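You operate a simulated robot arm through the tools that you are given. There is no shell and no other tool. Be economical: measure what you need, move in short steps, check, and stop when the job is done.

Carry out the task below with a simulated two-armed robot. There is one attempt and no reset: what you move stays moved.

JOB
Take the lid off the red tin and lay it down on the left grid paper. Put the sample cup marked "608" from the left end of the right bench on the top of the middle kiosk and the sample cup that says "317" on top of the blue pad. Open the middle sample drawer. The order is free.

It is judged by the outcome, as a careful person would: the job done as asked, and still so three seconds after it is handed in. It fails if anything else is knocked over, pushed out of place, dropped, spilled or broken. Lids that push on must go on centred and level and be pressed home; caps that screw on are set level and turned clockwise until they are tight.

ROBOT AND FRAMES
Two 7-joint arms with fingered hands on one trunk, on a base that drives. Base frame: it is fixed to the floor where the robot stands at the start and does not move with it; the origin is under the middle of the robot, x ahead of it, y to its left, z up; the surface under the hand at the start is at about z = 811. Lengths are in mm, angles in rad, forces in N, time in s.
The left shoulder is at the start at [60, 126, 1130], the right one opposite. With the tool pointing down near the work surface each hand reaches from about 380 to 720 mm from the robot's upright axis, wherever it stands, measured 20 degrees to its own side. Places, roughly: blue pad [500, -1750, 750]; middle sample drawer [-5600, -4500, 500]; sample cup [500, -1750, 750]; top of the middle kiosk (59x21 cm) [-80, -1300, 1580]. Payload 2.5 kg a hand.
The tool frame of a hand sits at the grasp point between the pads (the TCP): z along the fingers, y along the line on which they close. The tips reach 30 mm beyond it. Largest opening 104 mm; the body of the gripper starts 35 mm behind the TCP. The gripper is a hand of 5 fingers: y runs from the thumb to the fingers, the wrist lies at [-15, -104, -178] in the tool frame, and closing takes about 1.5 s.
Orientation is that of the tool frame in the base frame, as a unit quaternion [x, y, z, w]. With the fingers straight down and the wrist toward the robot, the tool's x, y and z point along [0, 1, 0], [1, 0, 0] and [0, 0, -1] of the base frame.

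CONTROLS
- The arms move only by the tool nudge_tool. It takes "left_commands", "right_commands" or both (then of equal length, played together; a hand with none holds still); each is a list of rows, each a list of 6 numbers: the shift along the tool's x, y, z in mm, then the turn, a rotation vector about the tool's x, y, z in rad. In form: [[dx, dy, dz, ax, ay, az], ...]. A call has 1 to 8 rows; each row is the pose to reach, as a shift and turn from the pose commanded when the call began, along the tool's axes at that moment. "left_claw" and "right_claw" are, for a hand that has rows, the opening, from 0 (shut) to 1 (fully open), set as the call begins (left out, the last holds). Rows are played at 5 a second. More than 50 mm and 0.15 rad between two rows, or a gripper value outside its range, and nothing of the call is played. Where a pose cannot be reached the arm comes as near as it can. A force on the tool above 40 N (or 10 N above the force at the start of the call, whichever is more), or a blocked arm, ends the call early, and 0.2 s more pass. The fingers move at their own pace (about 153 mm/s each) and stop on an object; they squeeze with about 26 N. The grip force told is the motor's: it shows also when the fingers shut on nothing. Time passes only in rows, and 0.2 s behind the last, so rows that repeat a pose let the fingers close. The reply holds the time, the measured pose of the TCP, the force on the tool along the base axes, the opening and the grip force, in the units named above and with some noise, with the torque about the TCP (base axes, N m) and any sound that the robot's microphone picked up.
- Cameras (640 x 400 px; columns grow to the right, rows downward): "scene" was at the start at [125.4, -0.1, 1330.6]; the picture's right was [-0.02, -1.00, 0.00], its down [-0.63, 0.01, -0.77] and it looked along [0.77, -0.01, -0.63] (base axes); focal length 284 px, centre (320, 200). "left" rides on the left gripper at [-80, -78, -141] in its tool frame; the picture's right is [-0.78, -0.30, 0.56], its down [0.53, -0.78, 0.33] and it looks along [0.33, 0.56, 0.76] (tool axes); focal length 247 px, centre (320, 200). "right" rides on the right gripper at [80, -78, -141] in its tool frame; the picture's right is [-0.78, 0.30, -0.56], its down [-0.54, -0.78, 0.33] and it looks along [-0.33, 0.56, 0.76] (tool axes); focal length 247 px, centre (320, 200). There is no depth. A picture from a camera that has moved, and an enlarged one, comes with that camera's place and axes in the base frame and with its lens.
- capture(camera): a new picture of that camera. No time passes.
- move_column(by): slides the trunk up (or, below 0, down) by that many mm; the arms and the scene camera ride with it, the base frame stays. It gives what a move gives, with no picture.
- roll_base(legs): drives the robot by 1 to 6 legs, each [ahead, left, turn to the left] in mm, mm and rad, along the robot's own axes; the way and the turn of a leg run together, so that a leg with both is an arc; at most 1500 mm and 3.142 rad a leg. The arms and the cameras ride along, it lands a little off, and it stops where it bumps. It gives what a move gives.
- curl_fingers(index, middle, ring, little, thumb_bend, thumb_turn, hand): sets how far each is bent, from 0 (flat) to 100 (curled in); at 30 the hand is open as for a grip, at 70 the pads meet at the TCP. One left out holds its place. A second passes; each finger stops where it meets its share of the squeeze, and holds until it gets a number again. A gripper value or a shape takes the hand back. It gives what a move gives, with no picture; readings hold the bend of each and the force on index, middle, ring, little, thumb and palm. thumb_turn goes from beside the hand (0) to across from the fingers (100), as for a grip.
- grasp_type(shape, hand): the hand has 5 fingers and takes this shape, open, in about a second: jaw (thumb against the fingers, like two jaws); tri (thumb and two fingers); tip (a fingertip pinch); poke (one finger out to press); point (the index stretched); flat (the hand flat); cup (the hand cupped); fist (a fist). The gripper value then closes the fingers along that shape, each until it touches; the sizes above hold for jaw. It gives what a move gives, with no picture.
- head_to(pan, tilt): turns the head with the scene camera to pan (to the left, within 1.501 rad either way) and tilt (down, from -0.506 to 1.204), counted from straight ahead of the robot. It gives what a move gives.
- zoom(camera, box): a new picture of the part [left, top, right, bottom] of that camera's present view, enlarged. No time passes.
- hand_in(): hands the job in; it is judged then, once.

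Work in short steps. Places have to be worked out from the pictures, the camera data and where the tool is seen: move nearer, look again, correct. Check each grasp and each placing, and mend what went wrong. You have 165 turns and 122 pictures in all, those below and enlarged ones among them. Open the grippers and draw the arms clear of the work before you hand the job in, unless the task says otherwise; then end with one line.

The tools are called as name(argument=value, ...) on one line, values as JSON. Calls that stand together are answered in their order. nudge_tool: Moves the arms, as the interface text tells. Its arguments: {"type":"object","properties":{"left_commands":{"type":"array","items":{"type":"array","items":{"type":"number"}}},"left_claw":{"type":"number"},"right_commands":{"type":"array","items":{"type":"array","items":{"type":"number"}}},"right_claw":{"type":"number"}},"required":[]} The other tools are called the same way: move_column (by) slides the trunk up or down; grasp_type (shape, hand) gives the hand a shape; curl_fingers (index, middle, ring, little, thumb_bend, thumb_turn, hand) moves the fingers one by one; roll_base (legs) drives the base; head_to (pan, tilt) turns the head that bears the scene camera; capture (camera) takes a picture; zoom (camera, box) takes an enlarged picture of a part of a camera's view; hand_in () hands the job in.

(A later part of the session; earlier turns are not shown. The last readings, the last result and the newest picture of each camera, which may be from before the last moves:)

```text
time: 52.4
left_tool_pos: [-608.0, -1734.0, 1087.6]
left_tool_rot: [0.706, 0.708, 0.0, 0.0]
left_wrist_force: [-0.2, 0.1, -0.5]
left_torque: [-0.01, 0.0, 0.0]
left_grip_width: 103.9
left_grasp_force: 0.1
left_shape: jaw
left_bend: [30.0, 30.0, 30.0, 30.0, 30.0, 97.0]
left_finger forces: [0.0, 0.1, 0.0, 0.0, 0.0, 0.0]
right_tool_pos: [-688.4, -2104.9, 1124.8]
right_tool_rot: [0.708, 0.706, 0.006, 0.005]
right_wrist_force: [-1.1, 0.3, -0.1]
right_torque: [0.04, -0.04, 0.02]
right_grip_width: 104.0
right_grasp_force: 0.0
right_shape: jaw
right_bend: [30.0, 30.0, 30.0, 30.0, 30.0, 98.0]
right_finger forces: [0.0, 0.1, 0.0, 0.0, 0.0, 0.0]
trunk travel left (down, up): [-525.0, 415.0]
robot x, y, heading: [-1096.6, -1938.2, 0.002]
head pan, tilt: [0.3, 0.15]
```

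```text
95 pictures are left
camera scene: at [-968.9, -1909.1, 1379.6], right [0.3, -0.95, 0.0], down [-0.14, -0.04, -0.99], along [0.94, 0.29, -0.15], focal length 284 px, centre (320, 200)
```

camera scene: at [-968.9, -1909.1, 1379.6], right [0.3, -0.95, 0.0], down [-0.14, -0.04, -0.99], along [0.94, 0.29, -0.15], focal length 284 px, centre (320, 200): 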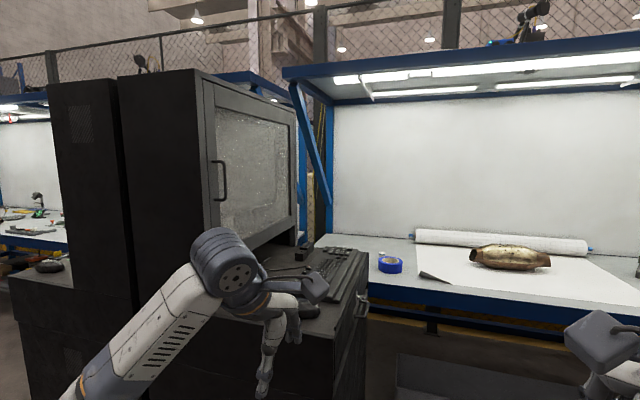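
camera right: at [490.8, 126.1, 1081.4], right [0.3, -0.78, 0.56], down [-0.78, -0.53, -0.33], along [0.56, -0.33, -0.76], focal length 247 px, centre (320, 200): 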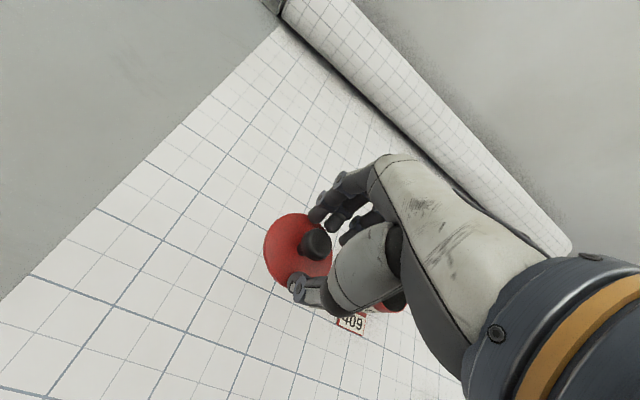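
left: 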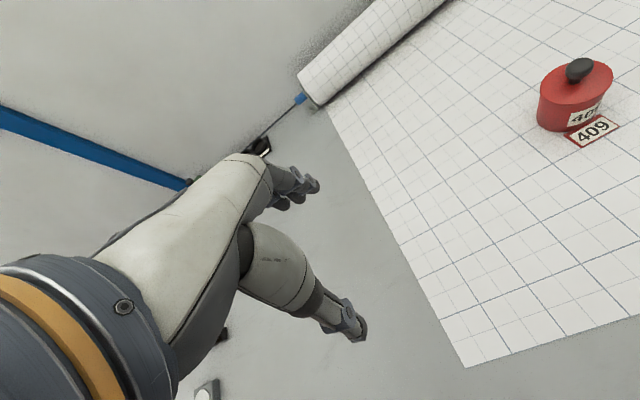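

Kiosk 2 upper part spans y about -1395…-1185, top z 1583 – it is the middle kiosk. I drive to stand before the left end of the right bench, clear of the keyboard shelf.

roll_base(legs=[[300, -195, 0], [850, 0, 0]])

head_to(pan=0.4, tilt=0.7)

capture(camera="scene")

```text
time: 58.8
left_tool_pos: [546.3, -1943.3, 1089.9]
left_tool_rot: [0.711, 0.703, 0.001, 0.001]
left_wrist_force: [0.4, 0.0, 1.2]
left_torque: [0.01, 0.0, 0.01]
left_grip_width: 103.9
left_grasp_force: 0.1
left_shape: jaw
left_bend: [30.0, 30.0, 30.0, 30.0, 30.0, 97.0]
left_finger forces: [0.1, 0.1, 0.1, 0.0, 0.0, 0.0]
right_tool_pos: [458.1, -2313.2, 1123.6]
right_tool_rot: [0.714, 0.7, 0.006, 0.005]
right_wrist_force: [-0.5, 0.0, 0.4]
right_torque: [0.02, 0.02, -0.01]
right_grip_width: 104.1
right_grasp_force: 0.0
right_shape: jaw
right_bend: [30.0, 30.0, 30.0, 30.0, 30.0, 98.0]
right_finger forces: [0.1, 0.1, 0.0, 0.0, 0.0, 0.0]
trunk travel left (down, up): [-525.0, 415.0]
robot x, y, heading: [53.0, -2140.7, -0.016]
head pan, tilt: [0.3, 0.15]
```

```text
time: 59.8
left_tool_pos: [545.3, -1943.5, 1088.8]
left_tool_rot: [0.711, 0.703, 0.0, 0.0]
left_wrist_force: [-0.2, -0.5, -0.7]
left_torque: [0.03, 0.0, 0.03]
left_grip_width: 103.7
left_grasp_force: 0.1
left_shape: jaw
left_bend: [30.0, 30.0, 30.0, 30.0, 30.0, 97.0]
left_finger forces: [0.0, 0.1, 0.0, 0.1, 0.1, 0.0]
right_tool_pos: [458.0, -2315.0, 1124.6]
right_tool_rot: [0.713, 0.701, 0.007, 0.006]
right_wrist_force: [-1.1, 0.5, -0.3]
right_torque: [-0.01, 0.0, 0.0]
right_grip_width: 104.1
right_grasp_force: 0.1
right_shape: jaw
right_bend: [30.0, 30.0, 30.0, 30.0, 30.0, 98.0]
right_finger forces: [0.0, 0.0, 0.1, 0.0, 0.0, 0.0]
trunk travel left (down, up): [-525.0, 415.0]
robot x, y, heading: [49.5, -2142.4, -0.016]
head pan, tilt: [0.4, 0.7]
```

```text
94 pictures are left
camera scene: at [171.0, -2108.0, 1329.6], right [0.38, -0.93, 0.0], down [-0.6, -0.24, -0.77], along [0.71, 0.29, -0.64], focal length 284 px, centre (320, 200)
```

scene: 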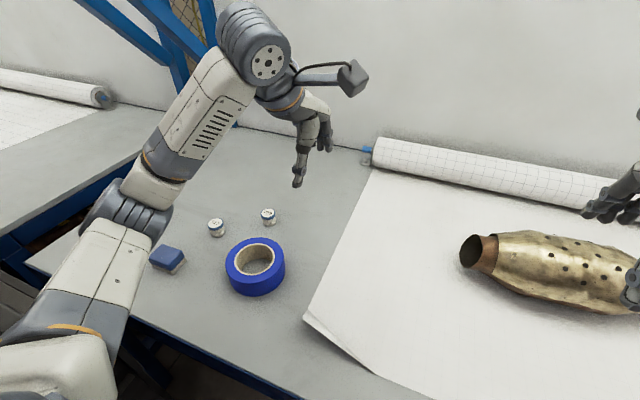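

zoom(camera="scene", box=[140, 190, 300, 300])

capture(camera="left")

```text
3.64 times, centred on (220, 245) of scene
camera zoom: at [171.0, -2108.0, 1329.6], right [0.38, -0.93, 0.0], down [-0.6, -0.24, -0.77], along [0.71, 0.29, -0.64], focal length 1032 px, centre (684, 36)
```

zoom: 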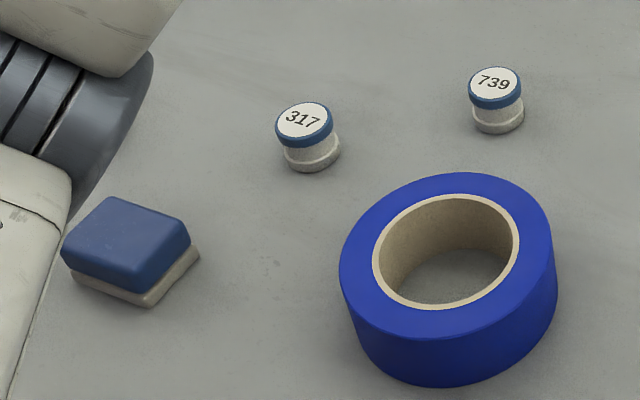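

```text
92 pictures are left
camera left: at [467.9, -2021.9, 1229.4], right [-0.31, -0.77, -0.56], down [-0.77, 0.54, -0.33], along [0.56, 0.33, -0.76], focal length 247 px, centre (320, 200)
```

left: 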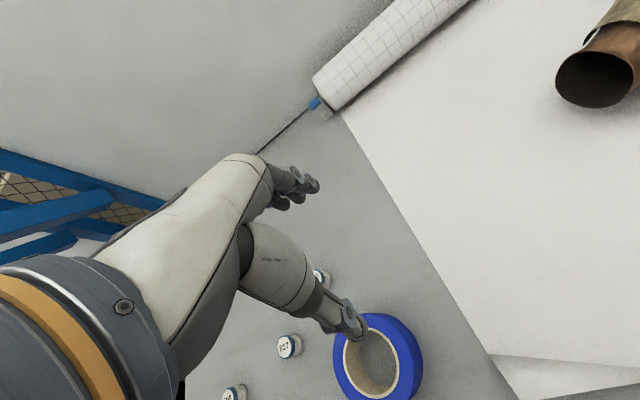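

317 and 739 are seen, a third cup is at the edge. I shift the left hand back and left for a better look.

nudge_tool(left_commands=[[20, -40, 0, 0, 0, 0], [40, -80, 0, 0, 0, 0], [60, -110, 0, 0, 0, 0]])

capture(camera="left")

capture(camera="scene")

```text
time: 60.6
left_tool_pos: [434.3, -1882.6, 1087.9]
left_tool_rot: [0.712, 0.702, 0.0, 0.0]
left_wrist_force: [-0.1, 0.2, 0.1]
left_torque: [0.02, 0.01, -0.02]
left_grip_width: 103.9
left_grasp_force: 0.1
left_shape: jaw
left_bend: [30.0, 30.0, 30.0, 30.0, 30.0, 97.0]
left_finger forces: [0.0, 0.0, 0.1, 0.1, 0.0, 0.0]
right_tool_pos: [458.3, -2314.2, 1124.8]
right_tool_rot: [0.713, 0.701, 0.008, 0.006]
right_wrist_force: [0.0, -0.5, 0.2]
right_torque: [-0.01, -0.02, 0.01]
right_grip_width: 103.8
right_grasp_force: 0.0
right_shape: jaw
right_bend: [30.0, 30.0, 30.0, 30.0, 30.0, 98.0]
right_finger forces: [0.0, 0.1, 0.0, 0.1, 0.0, 0.0]
trunk travel left (down, up): [-525.0, 415.0]
robot x, y, heading: [55.0, -2140.9, -0.004]
head pan, tilt: [0.4, 0.7]
```

```text
91 pictures are left
camera left: at [357.1, -1961.7, 1229.1], right [-0.31, -0.77, -0.56], down [-0.77, 0.55, -0.33], along [0.56, 0.33, -0.76], focal length 247 px, centre (320, 200)
```

left: 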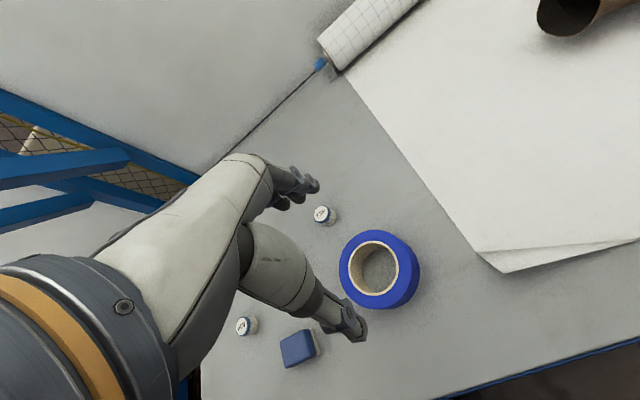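

```text
90 pictures are left
camera scene: at [170.6, -2107.7, 1329.6], right [0.38, -0.93, 0.0], down [-0.6, -0.24, -0.77], along [0.71, 0.29, -0.64], focal length 284 px, centre (320, 200)
```

scene: 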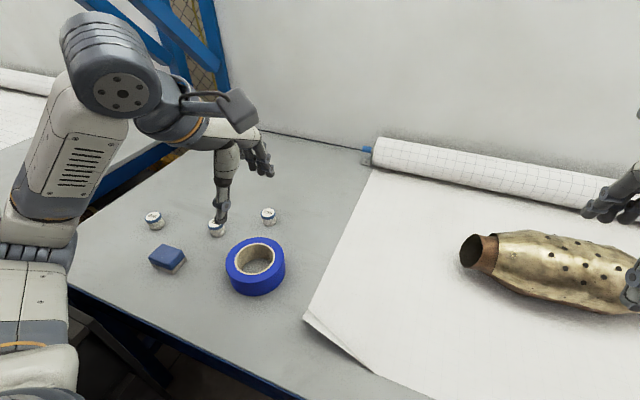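

zoom(camera="scene", box=[130, 190, 290, 290])

zoom(camera="left", box=[220, 190, 380, 390])

```text
4.00 times, centred on (210, 240) of scene
camera zoom: at [170.6, -2107.7, 1329.6], right [0.38, -0.93, 0.0], down [-0.6, -0.24, -0.77], along [0.71, 0.29, -0.64], focal length 1135 px, centre (760, 40)
```

zoom: 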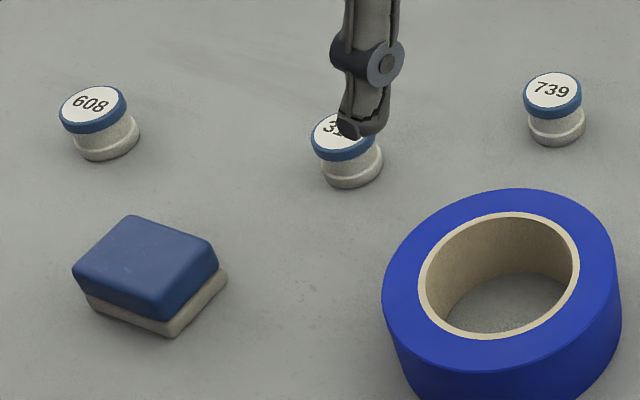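

```text
2.00 times, centred on (300, 290) of left
camera zoom: at [357.1, -1961.7, 1229.1], right [-0.31, -0.77, -0.56], down [-0.77, 0.55, -0.33], along [0.56, 0.33, -0.76], focal length 494 px, centre (360, 20)
```

zoom: 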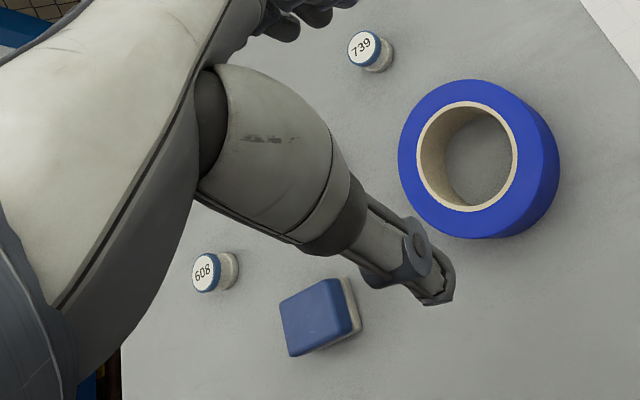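

The third cup is 608. I check how much room the base has toward the shelf and toolbox.

head_to(pan=1.1, tilt=1.0)

capture(camera="scene")

```text
time: 61.7
left_tool_pos: [435.1, -1882.1, 1088.8]
left_tool_rot: [0.711, 0.703, 0.0, -0.001]
left_wrist_force: [-0.5, -0.8, 0.2]
left_torque: [0.02, 0.02, 0.0]
left_grip_width: 104.0
left_grasp_force: 0.1
left_shape: jaw
left_bend: [30.0, 30.0, 30.0, 30.0, 30.0, 97.0]
left_finger forces: [0.0, 0.0, 0.0, 0.1, 0.0, 0.1]
right_tool_pos: [458.6, -2314.5, 1125.6]
right_tool_rot: [0.713, 0.701, 0.007, 0.006]
right_wrist_force: [-0.6, -0.3, -0.6]
right_torque: [-0.02, 0.02, 0.02]
right_grip_width: 104.0
right_grasp_force: 0.1
right_shape: jaw
right_bend: [30.0, 30.0, 30.0, 30.0, 30.0, 98.0]
right_finger forces: [0.0, 0.1, 0.1, 0.1, 0.0, 0.1]
trunk travel left (down, up): [-525.0, 415.0]
robot x, y, heading: [52.0, -2142.1, -0.013]
head pan, tilt: [1.1, 1.0]
```

```text
87 pictures are left
camera scene: at [124.8, -2078.4, 1306.2], right [0.88, -0.47, 0.0], down [-0.39, -0.74, -0.54], along [0.25, 0.48, -0.84], focal length 284 px, centre (320, 200)
```

scene: 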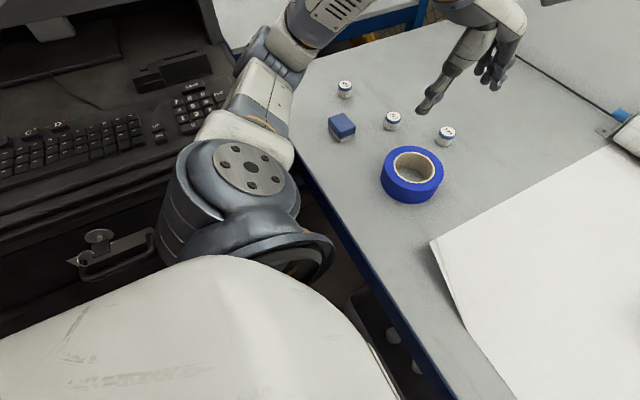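

The bench front is near x 280 and its top near z 811, so cups are at about 608: [490,-1520], 317: [527,-1684], pad: [410,-1646]. I move left 120 mm and turn left 0.5 rad to bring them within left-hand reach.

roll_base(legs=[[0, 120, 0], [0, 0, 0.5]])

head_to(pan=0.35, tilt=0.75)

capture(camera="scene")

```text
time: 64.3
left_tool_pos: [269.0, -1608.2, 1086.2]
left_tool_rot: [0.518, 0.855, 0.0, -0.001]
left_wrist_force: [0.2, 0.1, 0.6]
left_torque: [-0.01, 0.01, -0.01]
left_grip_width: 104.0
left_grasp_force: 0.0
left_shape: jaw
left_bend: [30.0, 30.0, 30.0, 30.0, 30.0, 97.0]
left_finger forces: [0.0, 0.0, 0.0, 0.0, 0.0, 0.1]
right_tool_pos: [493.0, -1976.6, 1125.2]
right_tool_rot: [0.52, 0.854, 0.009, 0.005]
right_wrist_force: [0.3, -0.2, 0.7]
right_torque: [0.01, -0.03, -0.03]
right_grip_width: 104.1
right_grasp_force: 0.1
right_shape: jaw
right_bend: [30.0, 30.0, 30.0, 30.0, 30.0, 98.0]
right_finger forces: [0.0, 0.1, 0.0, 0.1, 0.1, 0.0]
trunk travel left (down, up): [-525.0, 415.0]
robot x, y, heading: [54.2, -2015.3, 0.482]
head pan, tilt: [1.1, 1.0]
```

```text
time: 65.4
left_tool_pos: [269.0, -1608.3, 1087.8]
left_tool_rot: [0.518, 0.855, 0.0, 0.0]
left_wrist_force: [-0.1, -0.3, 0.1]
left_torque: [0.01, 0.01, 0.0]
left_grip_width: 103.7
left_grasp_force: 0.1
left_shape: jaw
left_bend: [30.0, 30.0, 30.0, 30.0, 30.0, 97.0]
left_finger forces: [0.0, 0.0, 0.0, 0.1, 0.1, 0.0]
right_tool_pos: [493.1, -1977.9, 1124.7]
right_tool_rot: [0.52, 0.854, 0.008, 0.003]
right_wrist_force: [-0.7, 1.4, -0.2]
right_torque: [0.01, -0.01, 0.01]
right_grip_width: 103.8
right_grasp_force: 0.1
right_shape: jaw
right_bend: [30.0, 30.0, 30.0, 30.0, 30.0, 98.0]
right_finger forces: [0.1, 0.0, 0.1, 0.0, 0.1, 0.0]
trunk travel left (down, up): [-525.0, 415.0]
robot x, y, heading: [52.4, -2015.4, 0.482]
head pan, tilt: [0.351, 0.75]
```

```text
86 pictures are left
camera scene: at [145.0, -1936.2, 1325.3], right [0.74, -0.67, 0.0], down [-0.46, -0.51, -0.73], along [0.49, 0.54, -0.68], focal length 284 px, centre (320, 200)
```

scene: 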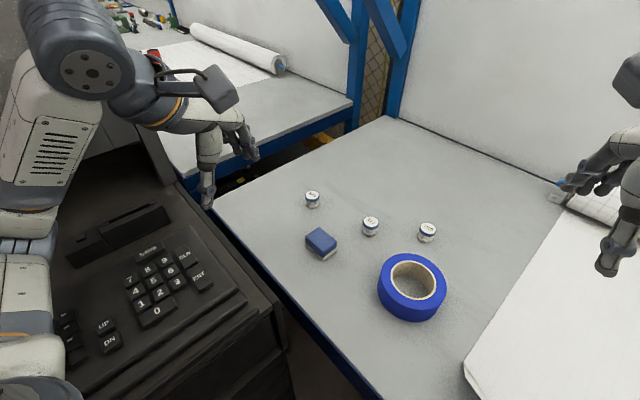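

zoom(camera="scene", box=[290, 180, 450, 280])

```text
4.00 times, centred on (370, 230) of scene
camera zoom: at [145.0, -1936.2, 1325.3], right [0.74, -0.67, 0.0], down [-0.46, -0.51, -0.73], along [0.49, 0.54, -0.68], focal length 1135 px, centre (120, 80)
```

zoom: 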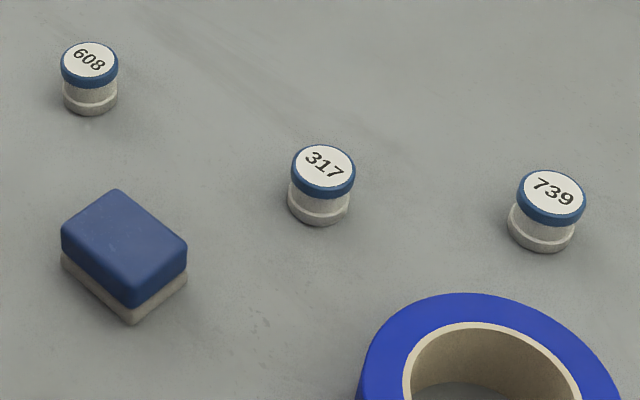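

Refined: 317 at [529,-1688], top z≈845, ⌀37; pad top centre [411,-1646], z≈836; 608 at [490,-1528]. I bring the left hand over 317.

nudge_tool(left_commands=[[-32, 32, 10, 0, 0, 0], [-64, 64, 20, 0, 0, 0], [-96, 96, 40, 0, 0, 0], [-128, 128, 60, 0, 0, 0], [-160, 160, 80, 0, 0, 0], [-191, 193, 100, 0, 0, 0], [-191, 193, 140, 0, 0, 0], [-191, 193, 170, 0, 0, 0]], left_claw=0.85)

capture(camera="left")

zoom(camera="scene", box=[290, 130, 450, 280])

```text
time: 67.2
left_tool_pos: [546.1, -1659.5, 1037.2]
left_tool_rot: [0.501, 0.859, 0.092, 0.044]
left_wrist_force: [0.1, 1.1, -0.8]
left_torque: [-0.03, 0.03, -0.04]
left_grip_width: 88.3
left_grasp_force: 0.0
left_shape: jaw
left_bend: [27.0, 33.0, 31.0, 32.0, 44.0, 99.0]
left_finger forces: [0.0, 0.0, 0.0, 0.0, 0.0, 0.1]
right_tool_pos: [492.2, -1980.1, 1124.0]
right_tool_rot: [0.518, 0.855, 0.011, 0.002]
right_wrist_force: [0.8, -0.2, -0.7]
right_torque: [0.0, -0.02, -0.01]
right_grip_width: 104.0
right_grasp_force: 0.1
right_shape: jaw
right_bend: [30.0, 30.0, 30.0, 30.0, 30.0, 98.0]
right_finger forces: [0.0, 0.0, 0.0, 0.0, 0.0, 0.0]
trunk travel left (down, up): [-525.0, 415.0]
robot x, y, heading: [52.2, -2018.0, 0.487]
head pan, tilt: [0.351, 0.75]
heard: click, click, click, click, click
stopped in row 8 (left hand): the arm was blocked; the commanded pose is now the measured one
```

```text
84 pictures are left
camera left: at [497.2, -1782.9, 1158.6], right [0.22, -0.75, -0.62], down [-0.87, 0.13, -0.47], along [0.43, 0.65, -0.63], focal length 247 px, centre (320, 200)
```

left: 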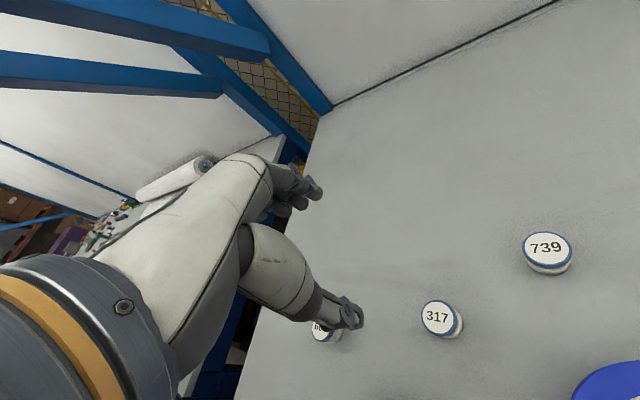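

```text
2.67 times, centred on (370, 205) of scene
camera zoom: at [143.0, -1941.6, 1323.8], right [0.74, -0.67, 0.0], down [-0.46, -0.5, -0.74], along [0.49, 0.55, -0.68], focal length 757 px, centre (187, 187)
```

zoom: 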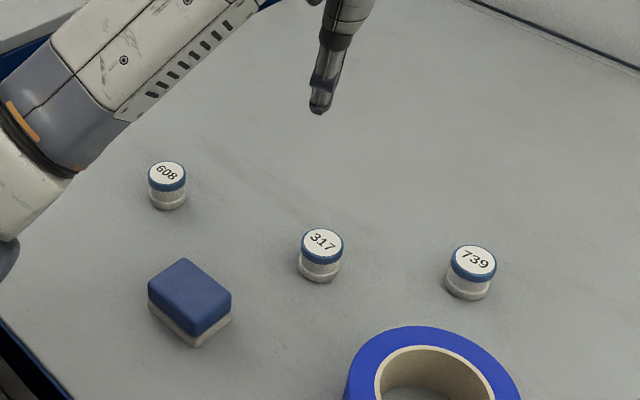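

The elbow touched the keyboard (clicks) and blocked. I back out at once by rising along the way I came, then look.

nudge_tool(left_commands=[[0, -10, -30, 0, 0, 0], [0, -20, -70, 0, 0, 0], [0, -20, -110, 0, 0, 0]])

head_to(pan=0.9, tilt=0.8)

capture(camera="scene")

```text
time: 68.0
left_tool_pos: [514.5, -1677.7, 1132.7]
left_tool_rot: [0.502, 0.86, 0.084, 0.04]
left_wrist_force: [0.7, 0.6, -0.7]
left_torque: [-0.01, 0.0, -0.04]
left_grip_width: 88.3
left_grasp_force: 0.0
left_shape: jaw
left_bend: [27.0, 33.0, 31.0, 32.0, 44.0, 99.0]
left_finger forces: [0.0, 0.0, 0.0, 0.1, 0.0, 0.1]
right_tool_pos: [493.9, -1975.3, 1123.9]
right_tool_rot: [0.519, 0.855, 0.009, 0.004]
right_wrist_force: [-0.6, 0.0, 0.3]
right_torque: [0.02, 0.0, 0.01]
right_grip_width: 103.8
right_grasp_force: 0.0
right_shape: jaw
right_bend: [30.0, 30.0, 30.0, 30.0, 30.0, 98.0]
right_finger forces: [0.0, 0.0, 0.0, 0.1, 0.0, 0.1]
trunk travel left (down, up): [-525.0, 415.0]
robot x, y, heading: [50.3, -2017.4, 0.479]
head pan, tilt: [0.351, 0.75]
```

```text
time: 69.0
left_tool_pos: [516.0, -1676.8, 1133.6]
left_tool_rot: [0.503, 0.859, 0.084, 0.042]
left_wrist_force: [0.6, 0.2, -0.3]
left_torque: [0.01, -0.04, 0.01]
left_grip_width: 88.1
left_grasp_force: 0.0
left_shape: jaw
left_bend: [27.0, 33.0, 31.0, 32.0, 44.0, 99.0]
left_finger forces: [0.0, 0.0, 0.1, 0.0, 0.1, 0.1]
right_tool_pos: [493.7, -1974.7, 1125.6]
right_tool_rot: [0.52, 0.854, 0.008, 0.003]
right_wrist_force: [-0.2, -0.3, 0.4]
right_torque: [0.02, -0.01, 0.02]
right_grip_width: 103.8
right_grasp_force: 0.0
right_shape: jaw
right_bend: [30.0, 30.0, 30.0, 30.0, 30.0, 98.0]
right_finger forces: [0.0, 0.1, 0.0, 0.0, 0.0, 0.0]
trunk travel left (down, up): [-525.0, 415.0]
robot x, y, heading: [53.8, -2015.9, 0.483]
head pan, tilt: [0.901, 0.799]
```

```text
82 pictures are left
camera scene: at [103.7, -1916.9, 1321.3], right [0.98, -0.19, 0.0], down [-0.13, -0.7, -0.7], along [0.13, 0.69, -0.72], focal length 284 px, centre (320, 200)
```

scene: 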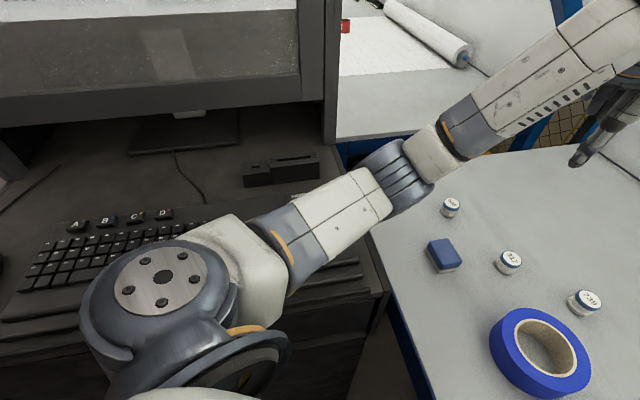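

The low elbow is the trouble. Raising the trunk 280 mm will keep the elbow well above the keyboard; I do that and re-level the hand.

move_column(by=280)

head_to(pan=0.9, tilt=0.9)

capture(camera="scene")

```text
time: 71.8
left_tool_pos: [514.1, -1675.9, 1412.6]
left_tool_rot: [0.503, 0.859, 0.084, 0.041]
left_wrist_force: [0.4, -0.1, 0.1]
left_torque: [0.01, -0.03, 0.01]
left_grip_width: 88.6
left_grasp_force: 0.1
left_shape: jaw
left_bend: [27.0, 33.0, 31.0, 32.0, 44.0, 99.0]
left_finger forces: [0.1, 0.0, 0.0, 0.0, 0.0, 0.1]
right_tool_pos: [493.9, -1975.2, 1404.7]
right_tool_rot: [0.519, 0.855, 0.008, 0.003]
right_wrist_force: [-0.3, 0.9, -0.6]
right_torque: [-0.03, 0.02, 0.02]
right_grip_width: 103.9
right_grasp_force: 0.0
right_shape: jaw
right_bend: [30.0, 30.0, 30.0, 30.0, 30.0, 98.0]
right_finger forces: [0.0, 0.1, 0.0, 0.0, 0.0, 0.0]
trunk travel left (down, up): [-805.0, 135.0]
robot x, y, heading: [55.5, -2016.5, 0.484]
head pan, tilt: [0.901, 0.799]
```

```text
time: 72.5
left_tool_pos: [515.3, -1677.4, 1412.9]
left_tool_rot: [0.503, 0.859, 0.084, 0.041]
left_wrist_force: [0.1, 1.3, 0.3]
left_torque: [0.01, 0.02, 0.01]
left_grip_width: 88.7
left_grasp_force: 0.0
left_shape: jaw
left_bend: [27.0, 33.0, 31.0, 32.0, 44.0, 99.0]
left_finger forces: [0.0, 0.0, 0.1, 0.0, 0.0, 0.1]
right_tool_pos: [493.9, -1974.4, 1404.4]
right_tool_rot: [0.519, 0.855, 0.008, 0.003]
right_wrist_force: [0.3, 0.2, -0.3]
right_torque: [0.03, -0.02, -0.01]
right_grip_width: 104.1
right_grasp_force: 0.0
right_shape: jaw
right_bend: [30.0, 30.0, 30.0, 30.0, 30.0, 98.0]
right_finger forces: [0.0, 0.0, 0.0, 0.0, 0.0, 0.0]
trunk travel left (down, up): [-805.0, 135.0]
robot x, y, heading: [56.0, -2018.5, 0.484]
head pan, tilt: [0.901, 0.901]
```

```text
81 pictures are left
camera scene: at [102.7, -1921.9, 1593.4], right [0.98, -0.19, 0.0], down [-0.15, -0.77, -0.62], along [0.12, 0.61, -0.78], focal length 284 px, centre (320, 200)
```

scene: 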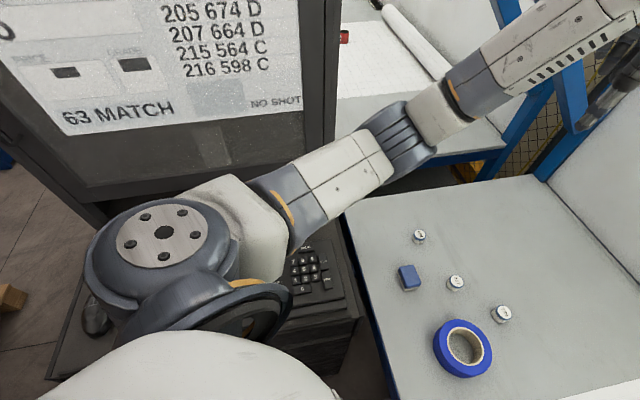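

The arm is now well clear. I straighten the hand to vertical (turn about [0.187,-0.017,0.03]).

nudge_tool(left_commands=[[0, 0, 0, 0.094, -0.008, 0.015], [0, 0, 0, 0.187, -0.017, 0.03], [0, 0, 0, 0.187, -0.017, 0.03]])

```text
time: 73.2
left_tool_pos: [515.6, -1677.2, 1412.4]
left_tool_rot: [0.518, 0.855, -0.001, -0.001]
left_wrist_force: [0.5, -0.1, -0.4]
left_torque: [-0.03, 0.01, 0.02]
left_grip_width: 88.6
left_grasp_force: 0.1
left_shape: jaw
left_bend: [27.0, 33.0, 31.0, 32.0, 44.0, 99.0]
left_finger forces: [0.0, 0.1, 0.0, 0.0, 0.0, 0.0]
right_tool_pos: [493.0, -1974.0, 1404.7]
right_tool_rot: [0.519, 0.855, 0.007, 0.005]
right_wrist_force: [-0.1, 0.7, 0.6]
right_torque: [0.01, -0.02, 0.01]
right_grip_width: 103.9
right_grasp_force: 0.0
right_shape: jaw
right_bend: [30.0, 30.0, 30.0, 30.0, 30.0, 98.0]
right_finger forces: [0.0, 0.1, 0.0, 0.1, 0.1, 0.0]
trunk travel left (down, up): [-805.0, 135.0]
robot x, y, heading: [52.3, -2016.7, 0.485]
head pan, tilt: [0.901, 0.901]
```

Vertical now. I lower in steps over 317.

nudge_tool(left_commands=[[-8, 3, 45, 0, 0, 0], [-16, 7, 90, 0, 0, 0], [-16, 7, 135, 0, 0, 0], [-16, 7, 180, 0, 0, 0], [-16, 7, 225, 0, 0, 0], [-16, 7, 270, 0, 0, 0], [-16, 7, 315, 0, 0, 0], [-16, 7, 360, 0, 0, 0]])

capture(camera="scene")

```text
time: 75.0
left_tool_pos: [529.0, -1690.9, 1054.0]
left_tool_rot: [0.518, 0.855, 0.0, 0.001]
left_wrist_force: [-0.7, -0.4, 0.6]
left_torque: [0.0, 0.0, -0.02]
left_grip_width: 88.6
left_grasp_force: 0.0
left_shape: jaw
left_bend: [27.0, 33.0, 31.0, 32.0, 44.0, 99.0]
left_finger forces: [0.0, 0.0, 0.0, 0.0, 0.1, 0.0]
right_tool_pos: [493.8, -1974.8, 1404.4]
right_tool_rot: [0.519, 0.855, 0.008, 0.003]
right_wrist_force: [-0.3, 0.2, -0.2]
right_torque: [0.02, 0.01, -0.01]
right_grip_width: 103.9
right_grasp_force: 0.1
right_shape: jaw
right_bend: [30.0, 30.0, 30.0, 30.0, 30.0, 98.0]
right_finger forces: [0.1, 0.0, 0.0, 0.0, 0.0, 0.0]
trunk travel left (down, up): [-805.0, 135.0]
robot x, y, heading: [52.9, -2017.4, 0.484]
head pan, tilt: [0.901, 0.901]
```

```text
80 pictures are left
camera scene: at [102.8, -1921.9, 1593.4], right [0.98, -0.19, 0.0], down [-0.15, -0.77, -0.62], along [0.12, 0.61, -0.78], focal length 284 px, centre (320, 200)
```

scene: 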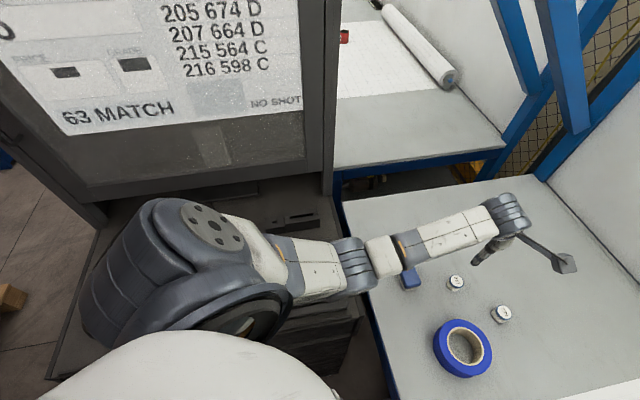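

The elbow is far above the keyboard. I continue to z 950 and check with the wrist camera.

nudge_tool(left_commands=[[0, 1, 45, 0, 0, 0], [0, 1, 80, 0, 0, 0], [0, 1, 104, 0, 0, 0]])

capture(camera="left")

head_to(pan=0.35, tilt=0.95)

zoom(camera="scene", box=[240, 120, 440, 260])

```text
time: 75.8
left_tool_pos: [527.4, -1688.0, 949.4]
left_tool_rot: [0.518, 0.856, 0.0, 0.0]
left_wrist_force: [0.1, 0.8, -0.3]
left_torque: [0.01, 0.0, 0.0]
left_grip_width: 88.6
left_grasp_force: 0.0
left_shape: jaw
left_bend: [27.0, 33.0, 31.0, 32.0, 44.0, 99.0]
left_finger forces: [0.0, 0.0, 0.0, 0.0, 0.0, 0.0]
right_tool_pos: [493.2, -1975.1, 1404.9]
right_tool_rot: [0.519, 0.855, 0.007, 0.004]
right_wrist_force: [0.5, 0.2, 0.6]
right_torque: [0.03, 0.03, 0.01]
right_grip_width: 104.2
right_grasp_force: 0.0
right_shape: jaw
right_bend: [30.0, 30.0, 30.0, 30.0, 30.0, 98.0]
right_finger forces: [0.0, 0.0, 0.0, 0.0, 0.0, 0.1]
trunk travel left (down, up): [-805.0, 135.0]
robot x, y, heading: [53.8, -2016.3, 0.485]
head pan, tilt: [0.901, 0.901]
```

```text
79 pictures are left
camera left: at [497.6, -1794.4, 1089.7], right [0.1, -0.82, -0.56], down [-0.94, 0.11, -0.33], along [0.34, 0.55, -0.76], focal length 247 px, centre (320, 200)
```

left: 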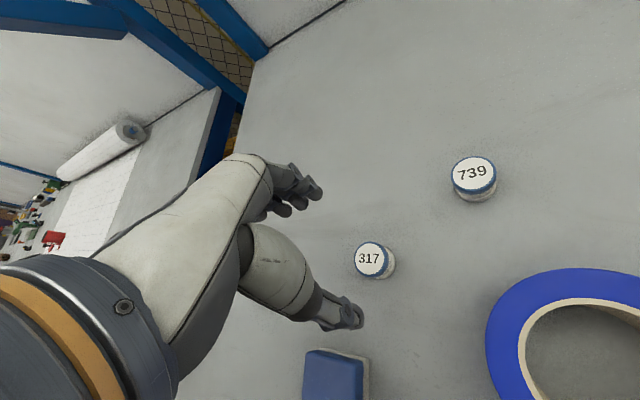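

```text
time: 76.8
left_tool_pos: [527.7, -1688.4, 949.0]
left_tool_rot: [0.517, 0.856, -0.001, 0.0]
left_wrist_force: [-0.3, -0.3, -0.7]
left_torque: [0.0, -0.03, 0.02]
left_grip_width: 88.6
left_grasp_force: 0.1
left_shape: jaw
left_bend: [27.0, 33.0, 31.0, 32.0, 44.0, 99.0]
left_finger forces: [0.1, 0.1, 0.1, 0.0, 0.0, 0.0]
right_tool_pos: [493.7, -1975.1, 1405.1]
right_tool_rot: [0.519, 0.855, 0.008, 0.004]
right_wrist_force: [-0.2, -0.1, -0.1]
right_torque: [0.0, -0.02, 0.02]
right_grip_width: 103.9
right_grasp_force: 0.1
right_shape: jaw
right_bend: [30.0, 30.0, 30.0, 30.0, 30.0, 98.0]
right_finger forces: [0.1, 0.0, 0.0, 0.1, 0.1, 0.0]
trunk travel left (down, up): [-805.0, 135.0]
robot x, y, heading: [52.8, -2015.9, 0.481]
head pan, tilt: [0.351, 0.949]
```

```text
2.86 times, centred on (340, 190) of scene
camera zoom: at [137.5, -1942.2, 1589.8], right [0.74, -0.67, 0.0], down [-0.55, -0.6, -0.58], along [0.39, 0.43, -0.81], focal length 811 px, centre (263, 229)
```

zoom: 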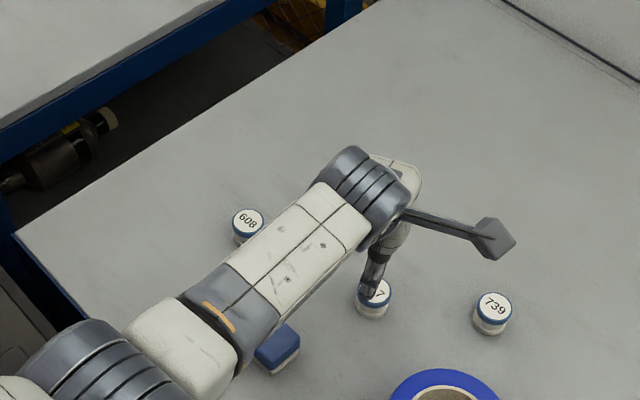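

The wrist camera puts 317 at [531,-1688], nearly under the hand. I lower to z 852 and look.

nudge_tool(left_commands=[[-1, 3, 35, 0, 0, 0], [-1, 3, 65, 0, 0, 0], [-1, 3, 85, 0, 0, 0], [-1, 3, 97, 0, 0, 0]])

zoom(camera="left", box=[220, 130, 420, 330])

```text
time: 77.8
left_tool_pos: [506.6, -1692.5, 882.6]
left_tool_rot: [0.517, 0.856, 0.0, -0.001]
left_wrist_force: [0.3, -1.1, -0.2]
left_torque: [0.03, -0.01, 0.0]
left_grip_width: 88.4
left_grasp_force: 0.0
left_shape: jaw
left_bend: [27.0, 33.0, 31.0, 32.0, 44.0, 98.0]
left_finger forces: [0.0, 0.0, 0.0, 0.0, 0.0, 0.1]
left hand out of reach, approached as far as the arm can: row 2, 3, 4
right_tool_pos: [492.9, -1974.8, 1405.0]
right_tool_rot: [0.519, 0.855, 0.009, 0.004]
right_wrist_force: [-0.3, -0.3, 0.0]
right_torque: [0.01, -0.06, 0.03]
right_grip_width: 103.9
right_grasp_force: 0.1
right_shape: jaw
right_bend: [30.0, 30.0, 30.0, 30.0, 30.0, 98.0]
right_finger forces: [0.0, 0.1, 0.0, 0.0, 0.0, 0.0]
trunk travel left (down, up): [-805.0, 135.0]
robot x, y, heading: [54.1, -2012.9, 0.489]
head pan, tilt: [0.351, 0.949]
```

```text
2.00 times, centred on (320, 230) of left
camera zoom: at [475.9, -1799.0, 1022.8], right [0.1, -0.83, -0.56], down [-0.94, 0.11, -0.33], along [0.34, 0.55, -0.76], focal length 494 px, centre (320, 140)
```

zoom: 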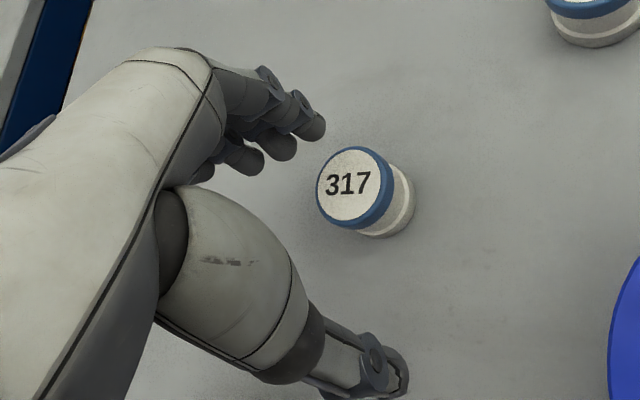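

Out of reach at this trunk height; I raise the hand 110, then lower the trunk 120.

nudge_tool(left_commands=[[0, 0, -40, 0, 0, 0], [0, 0, -80, 0, 0, 0], [0, 0, -125, 0, 0, 0]])

move_column(by=-120)

```text
time: 78.6
left_tool_pos: [568.3, -1675.3, 971.5]
left_tool_rot: [0.517, 0.856, -0.002, -0.001]
left_wrist_force: [-0.6, 0.5, -0.1]
left_torque: [-0.01, 0.03, -0.01]
left_grip_width: 88.2
left_grasp_force: 0.2
left_shape: jaw
left_bend: [27.0, 33.0, 31.0, 32.0, 44.0, 98.0]
left_finger forces: [0.1, 0.0, 0.0, 0.0, 0.1, 0.1]
left hand out of reach, approached as far as the arm can: row 1, 2, 3
right_tool_pos: [493.6, -1973.7, 1404.3]
right_tool_rot: [0.52, 0.854, 0.008, 0.004]
right_wrist_force: [0.4, -0.2, -0.5]
right_torque: [0.03, -0.02, -0.02]
right_grip_width: 104.0
right_grasp_force: 0.1
right_shape: jaw
right_bend: [30.0, 30.0, 30.0, 30.0, 30.0, 98.0]
right_finger forces: [0.0, 0.1, 0.1, 0.0, 0.0, 0.0]
trunk travel left (down, up): [-805.0, 135.0]
robot x, y, heading: [51.3, -2012.9, 0.48]
head pan, tilt: [0.351, 0.949]
```

```text
time: 80.0
left_tool_pos: [580.3, -1673.1, 870.0]
left_tool_rot: [0.518, 0.855, 0.014, 0.013]
left_wrist_force: [-3.4, -1.1, 16.8]
left_torque: [-0.48, 1.02, -0.01]
left_grip_width: 89.4
left_grasp_force: 0.1
left_shape: jaw
left_bend: [27.0, 33.0, 31.0, 32.0, 38.0, 99.0]
left_finger forces: [0.1, 0.0, 0.0, 0.0, 16.6, 0.0]
right_tool_pos: [493.0, -1974.9, 1287.8]
right_tool_rot: [0.519, 0.855, 0.009, 0.004]
right_wrist_force: [0.1, -0.1, -0.3]
right_torque: [-0.02, 0.02, 0.02]
right_grip_width: 103.6
right_grasp_force: 0.1
right_shape: jaw
right_bend: [30.0, 30.0, 30.0, 30.0, 30.0, 98.0]
right_finger forces: [0.0, 0.1, 0.0, 0.0, 0.1, 0.1]
trunk travel left (down, up): [-688.0, 252.0]
robot x, y, heading: [56.0, -2015.1, 0.486]
head pan, tilt: [0.351, 0.949]
stopped: the force on the tool passed its limit at 45 N (the readings are from after the stop); the commanded pose is now the measured one
```

The hand wasn't where expected: the thumb presses on cup 317. I raise straight up at once and look.

move_column(by=60)

capture(camera="left")

capture(camera="scene")

```text
time: 81.0
left_tool_pos: [579.0, -1674.0, 926.8]
left_tool_rot: [0.518, 0.855, 0.01, 0.011]
left_wrist_force: [-0.6, -0.1, 0.0]
left_torque: [0.01, -0.01, 0.02]
left_grip_width: 88.3
left_grasp_force: 0.1
left_shape: jaw
left_bend: [27.0, 33.0, 31.0, 32.0, 44.0, 99.0]
left_finger forces: [0.0, 0.1, 0.0, 0.1, 0.0, 0.1]
right_tool_pos: [493.7, -1975.2, 1347.4]
right_tool_rot: [0.519, 0.855, 0.008, 0.004]
right_wrist_force: [0.0, 0.2, -0.7]
right_torque: [-0.02, 0.01, -0.01]
right_grip_width: 104.2
right_grasp_force: 0.1
right_shape: jaw
right_bend: [30.0, 30.0, 30.0, 30.0, 30.0, 98.0]
right_finger forces: [0.0, 0.0, 0.0, 0.0, 0.0, 0.0]
trunk travel left (down, up): [-748.0, 192.0]
robot x, y, heading: [50.3, -2019.0, 0.48]
head pan, tilt: [0.351, 0.949]
```

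```text
76 pictures are left
camera left: at [543.7, -1781.3, 1066.1], right [0.11, -0.82, -0.56], down [-0.93, 0.12, -0.36], along [0.36, 0.56, -0.75], focal length 247 px, centre (320, 200)
```

left: 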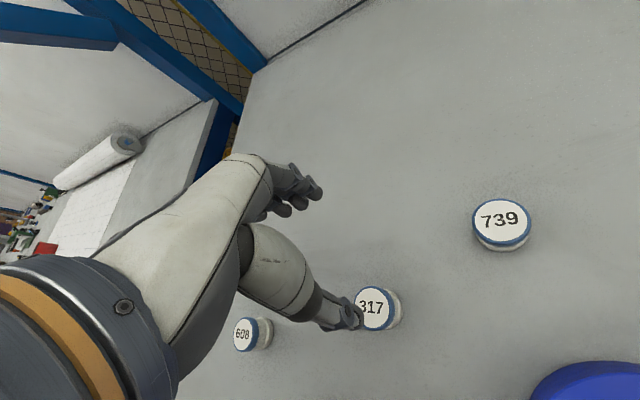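

```text
75 pictures are left
camera scene: at [137.6, -1942.3, 1532.4], right [0.74, -0.67, 0.0], down [-0.55, -0.6, -0.58], along [0.39, 0.43, -0.81], focal length 284 px, centre (320, 200)
```

scene: 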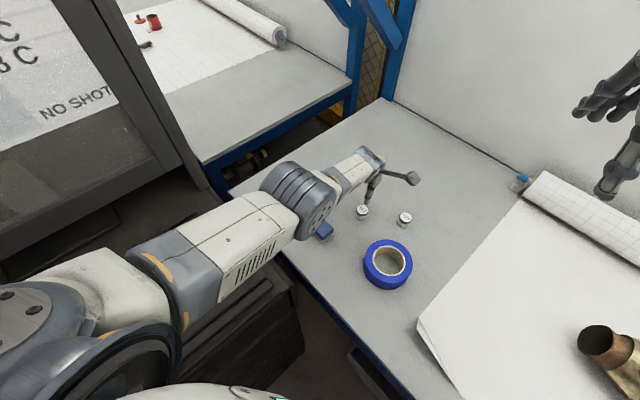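

The cup stayed upright. I move the hand up and back over 317's position, then lower the trunk, checking the position between.

nudge_tool(left_commands=[[0, 0, -30, 0.015, 0.004, 0], [5, -25, -60, 0.029, 0.008, 0], [10, -50, -90, 0.029, 0.008, 0], [10, -50, -105, 0.029, 0.008, 0]])

```text
time: 82.0
left_tool_pos: [605.4, -1673.4, 994.6]
left_tool_rot: [0.519, 0.855, -0.001, -0.001]
left_wrist_force: [0.4, 0.3, 0.5]
left_torque: [0.03, 0.02, 0.0]
left_grip_width: 88.4
left_grasp_force: 0.0
left_shape: jaw
left_bend: [27.0, 33.0, 31.0, 32.0, 44.0, 99.0]
left_finger forces: [0.1, 0.0, 0.0, 0.1, 0.1, 0.1]
left hand out of reach, approached as far as the arm can: row 1, 2, 3, 4
right_tool_pos: [493.0, -1974.5, 1346.0]
right_tool_rot: [0.519, 0.854, 0.008, 0.004]
right_wrist_force: [-0.3, 0.2, 0.2]
right_torque: [0.04, -0.03, 0.01]
right_grip_width: 104.2
right_grasp_force: 0.1
right_shape: jaw
right_bend: [30.0, 30.0, 30.0, 30.0, 30.0, 98.0]
right_finger forces: [0.1, 0.0, 0.0, 0.0, 0.0, 0.0]
trunk travel left (down, up): [-748.0, 192.0]
robot x, y, heading: [52.8, -2015.5, 0.484]
head pan, tilt: [0.351, 0.949]
```

The arm is stretched out and its solution drifts; I pull it up and back toward the robot to regain a bent posture.

nudge_tool(left_commands=[[0, -30, -30, 0, 0, 0], [0, -60, -60, 0, 0, 0], [0, -90, -90, 0, 0, 0], [0, -90, -130, 0, 0, 0], [0, -90, -130, 0, 0, 0]])

```text
time: 83.2
left_tool_pos: [636.5, -1686.8, 1110.9]
left_tool_rot: [0.519, 0.855, -0.001, -0.001]
left_wrist_force: [0.4, 0.4, 0.4]
left_torque: [0.0, -0.02, 0.0]
left_grip_width: 88.5
left_grasp_force: 0.0
left_shape: jaw
left_bend: [27.0, 33.0, 31.0, 32.0, 44.0, 99.0]
left_finger forces: [0.0, 0.1, 0.0, 0.0, 0.0, 0.0]
left hand out of reach, approached as far as the arm can: row 1, 2, 3, 4, 5
right_tool_pos: [494.1, -1974.3, 1347.1]
right_tool_rot: [0.52, 0.854, 0.008, 0.003]
right_wrist_force: [0.2, 0.1, 0.4]
right_torque: [0.01, -0.02, -0.01]
right_grip_width: 104.0
right_grasp_force: 0.1
right_shape: jaw
right_bend: [30.0, 30.0, 30.0, 30.0, 30.0, 98.0]
right_finger forces: [0.1, 0.0, 0.1, 0.0, 0.0, 0.1]
trunk travel left (down, up): [-748.0, 192.0]
robot x, y, heading: [52.2, -2015.5, 0.484]
head pan, tilt: [0.351, 0.949]
```

nudge_tool(left_commands=[[30, -20, -20, 0.0, 0, 0], [60, -50, -30, 0, 0, 0], [90, -80, -40, 0, 0, 0], [120, -110, -50, 0, 0, 0], [140, -140, -60, 0, 0, 0], [140, -170, -80, 0, 0, 0], [140, -200, -90, 0, 0, 0]])

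capture(camera="scene")

```text
time: 84.8
left_tool_pos: [594.7, -1557.2, 1205.4]
left_tool_rot: [0.519, 0.855, 0.0, -0.001]
left_wrist_force: [0.5, 0.6, -0.1]
left_torque: [-0.01, 0.0, 0.01]
left_grip_width: 88.6
left_grasp_force: 0.0
left_shape: jaw
left_bend: [27.0, 33.0, 31.0, 32.0, 44.0, 99.0]
left_finger forces: [0.1, 0.1, 0.0, 0.0, 0.0, 0.0]
left hand out of reach, approached as far as the arm can: row 1, 2, 3, 4, 5, 6, 7
right_tool_pos: [492.5, -1975.5, 1348.3]
right_tool_rot: [0.52, 0.854, 0.009, 0.004]
right_wrist_force: [-0.5, 0.2, 0.5]
right_torque: [0.02, -0.02, 0.02]
right_grip_width: 104.0
right_grasp_force: 0.2
right_shape: jaw
right_bend: [30.0, 30.0, 30.0, 30.0, 30.0, 98.0]
right_finger forces: [0.0, 0.0, 0.0, 0.0, 0.0, 0.0]
trunk travel left (down, up): [-748.0, 192.0]
robot x, y, heading: [53.1, -2012.4, 0.485]
head pan, tilt: [0.351, 0.949]
```

```text
74 pictures are left
camera scene: at [137.3, -1942.1, 1532.4], right [0.74, -0.67, 0.0], down [-0.55, -0.6, -0.58], along [0.39, 0.43, -0.81], focal length 284 px, centre (320, 200)
```

scene: 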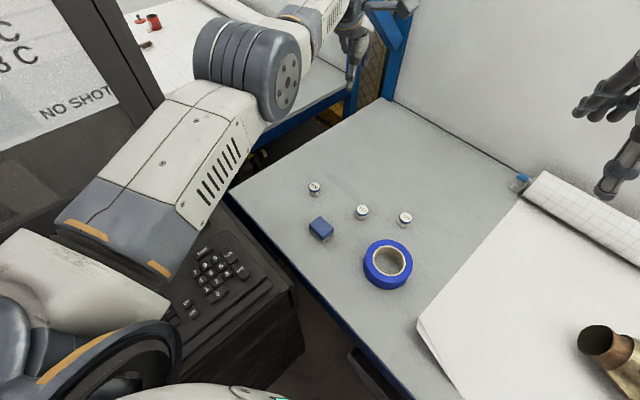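

The elbow is at its straight limit. Tilting the hand (fingers forward) should bend the elbow again; I try that with an inward move.

nudge_tool(left_commands=[[0, -10, 0, -0.14, 0, 0], [0, -20, 0, -0.28, 0, 0], [0, -30, 0, -0.42, 0, 0], [0, -45, 0, -0.56, 0, 0], [0, -60, 0, -0.7, 0, 0], [0, -90, 0, -0.7, 0, 0], [0, -120, 0, -0.7, 0, 0]])

```text
time: 86.4
left_tool_pos: [665.5, -1522.9, 1165.8]
left_tool_rot: [0.488, 0.803, 0.293, 0.177]
left_wrist_force: [-0.3, 1.1, 0.1]
left_torque: [0.0, -0.01, 0.02]
left_grip_width: 88.4
left_grasp_force: 0.1
left_shape: jaw
left_bend: [27.0, 33.0, 31.0, 32.0, 44.0, 99.0]
left_finger forces: [0.0, 0.0, 0.0, 0.0, 0.0, 0.0]
left hand out of reach, approached as far as the arm can: row 1, 2, 3, 4, 5, 6, 7
right_tool_pos: [493.0, -1975.6, 1348.2]
right_tool_rot: [0.52, 0.854, 0.007, 0.003]
right_wrist_force: [0.7, -0.1, -0.2]
right_torque: [-0.02, 0.01, 0.02]
right_grip_width: 104.0
right_grasp_force: 0.0
right_shape: jaw
right_bend: [30.0, 30.0, 30.0, 30.0, 30.0, 98.0]
right_finger forces: [0.1, 0.0, 0.0, 0.0, 0.0, 0.1]
trunk travel left (down, up): [-748.0, 192.0]
robot x, y, heading: [52.9, -2017.3, 0.487]
head pan, tilt: [0.351, 0.949]
```

My commanded pose had drifted far inward of what's reachable. I command a sane pose: about [430,-1700,1150], vertical again.

nudge_tool(left_commands=[[-13, 22, 35, 0.0875, 0, 0], [-26, 44, 70, 0.175, 0, 0], [-39, 66, 105, 0.2625, 0, 0], [-52, 88, 140, 0.35, 0, 0], [-65, 110, 176, 0.4375, 0, 0], [-78, 132, 211, 0.525, 0, 0], [-91, 154, 246, 0.6125, 0, 0], [-104, 176, 281, 0.7, 0, 0]])

capture(camera="scene")

```text
time: 88.2
left_tool_pos: [579.0, -1568.4, 1138.9]
left_tool_rot: [0.519, 0.855, 0.0, 0.001]
left_wrist_force: [0.2, 0.0, -0.2]
left_torque: [0.02, -0.03, 0.02]
left_grip_width: 88.4
left_grasp_force: 0.1
left_shape: jaw
left_bend: [27.0, 33.0, 31.0, 32.0, 44.0, 99.0]
left_finger forces: [0.0, 0.1, 0.0, 0.0, 0.0, 0.0]
left hand out of reach, approached as far as the arm can: row 1, 2, 3, 4, 5, 6, 7, 8
right_tool_pos: [493.6, -1975.4, 1347.1]
right_tool_rot: [0.52, 0.854, 0.008, 0.004]
right_wrist_force: [-0.1, 0.1, 0.2]
right_torque: [-0.01, -0.01, 0.0]
right_grip_width: 104.1
right_grasp_force: 0.1
right_shape: jaw
right_bend: [30.0, 30.0, 30.0, 30.0, 30.0, 98.0]
right_finger forces: [0.0, 0.0, 0.0, 0.0, 0.0, 0.0]
trunk travel left (down, up): [-748.0, 192.0]
robot x, y, heading: [56.1, -2015.1, 0.478]
head pan, tilt: [0.351, 0.949]
```

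```text
73 pictures are left
camera scene: at [137.2, -1941.7, 1532.8], right [0.74, -0.67, 0.0], down [-0.55, -0.6, -0.58], along [0.39, 0.43, -0.81], focal length 284 px, centre (320, 200)
```

scene: 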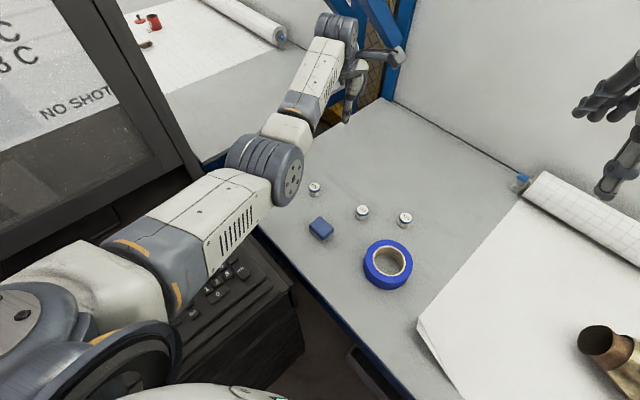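

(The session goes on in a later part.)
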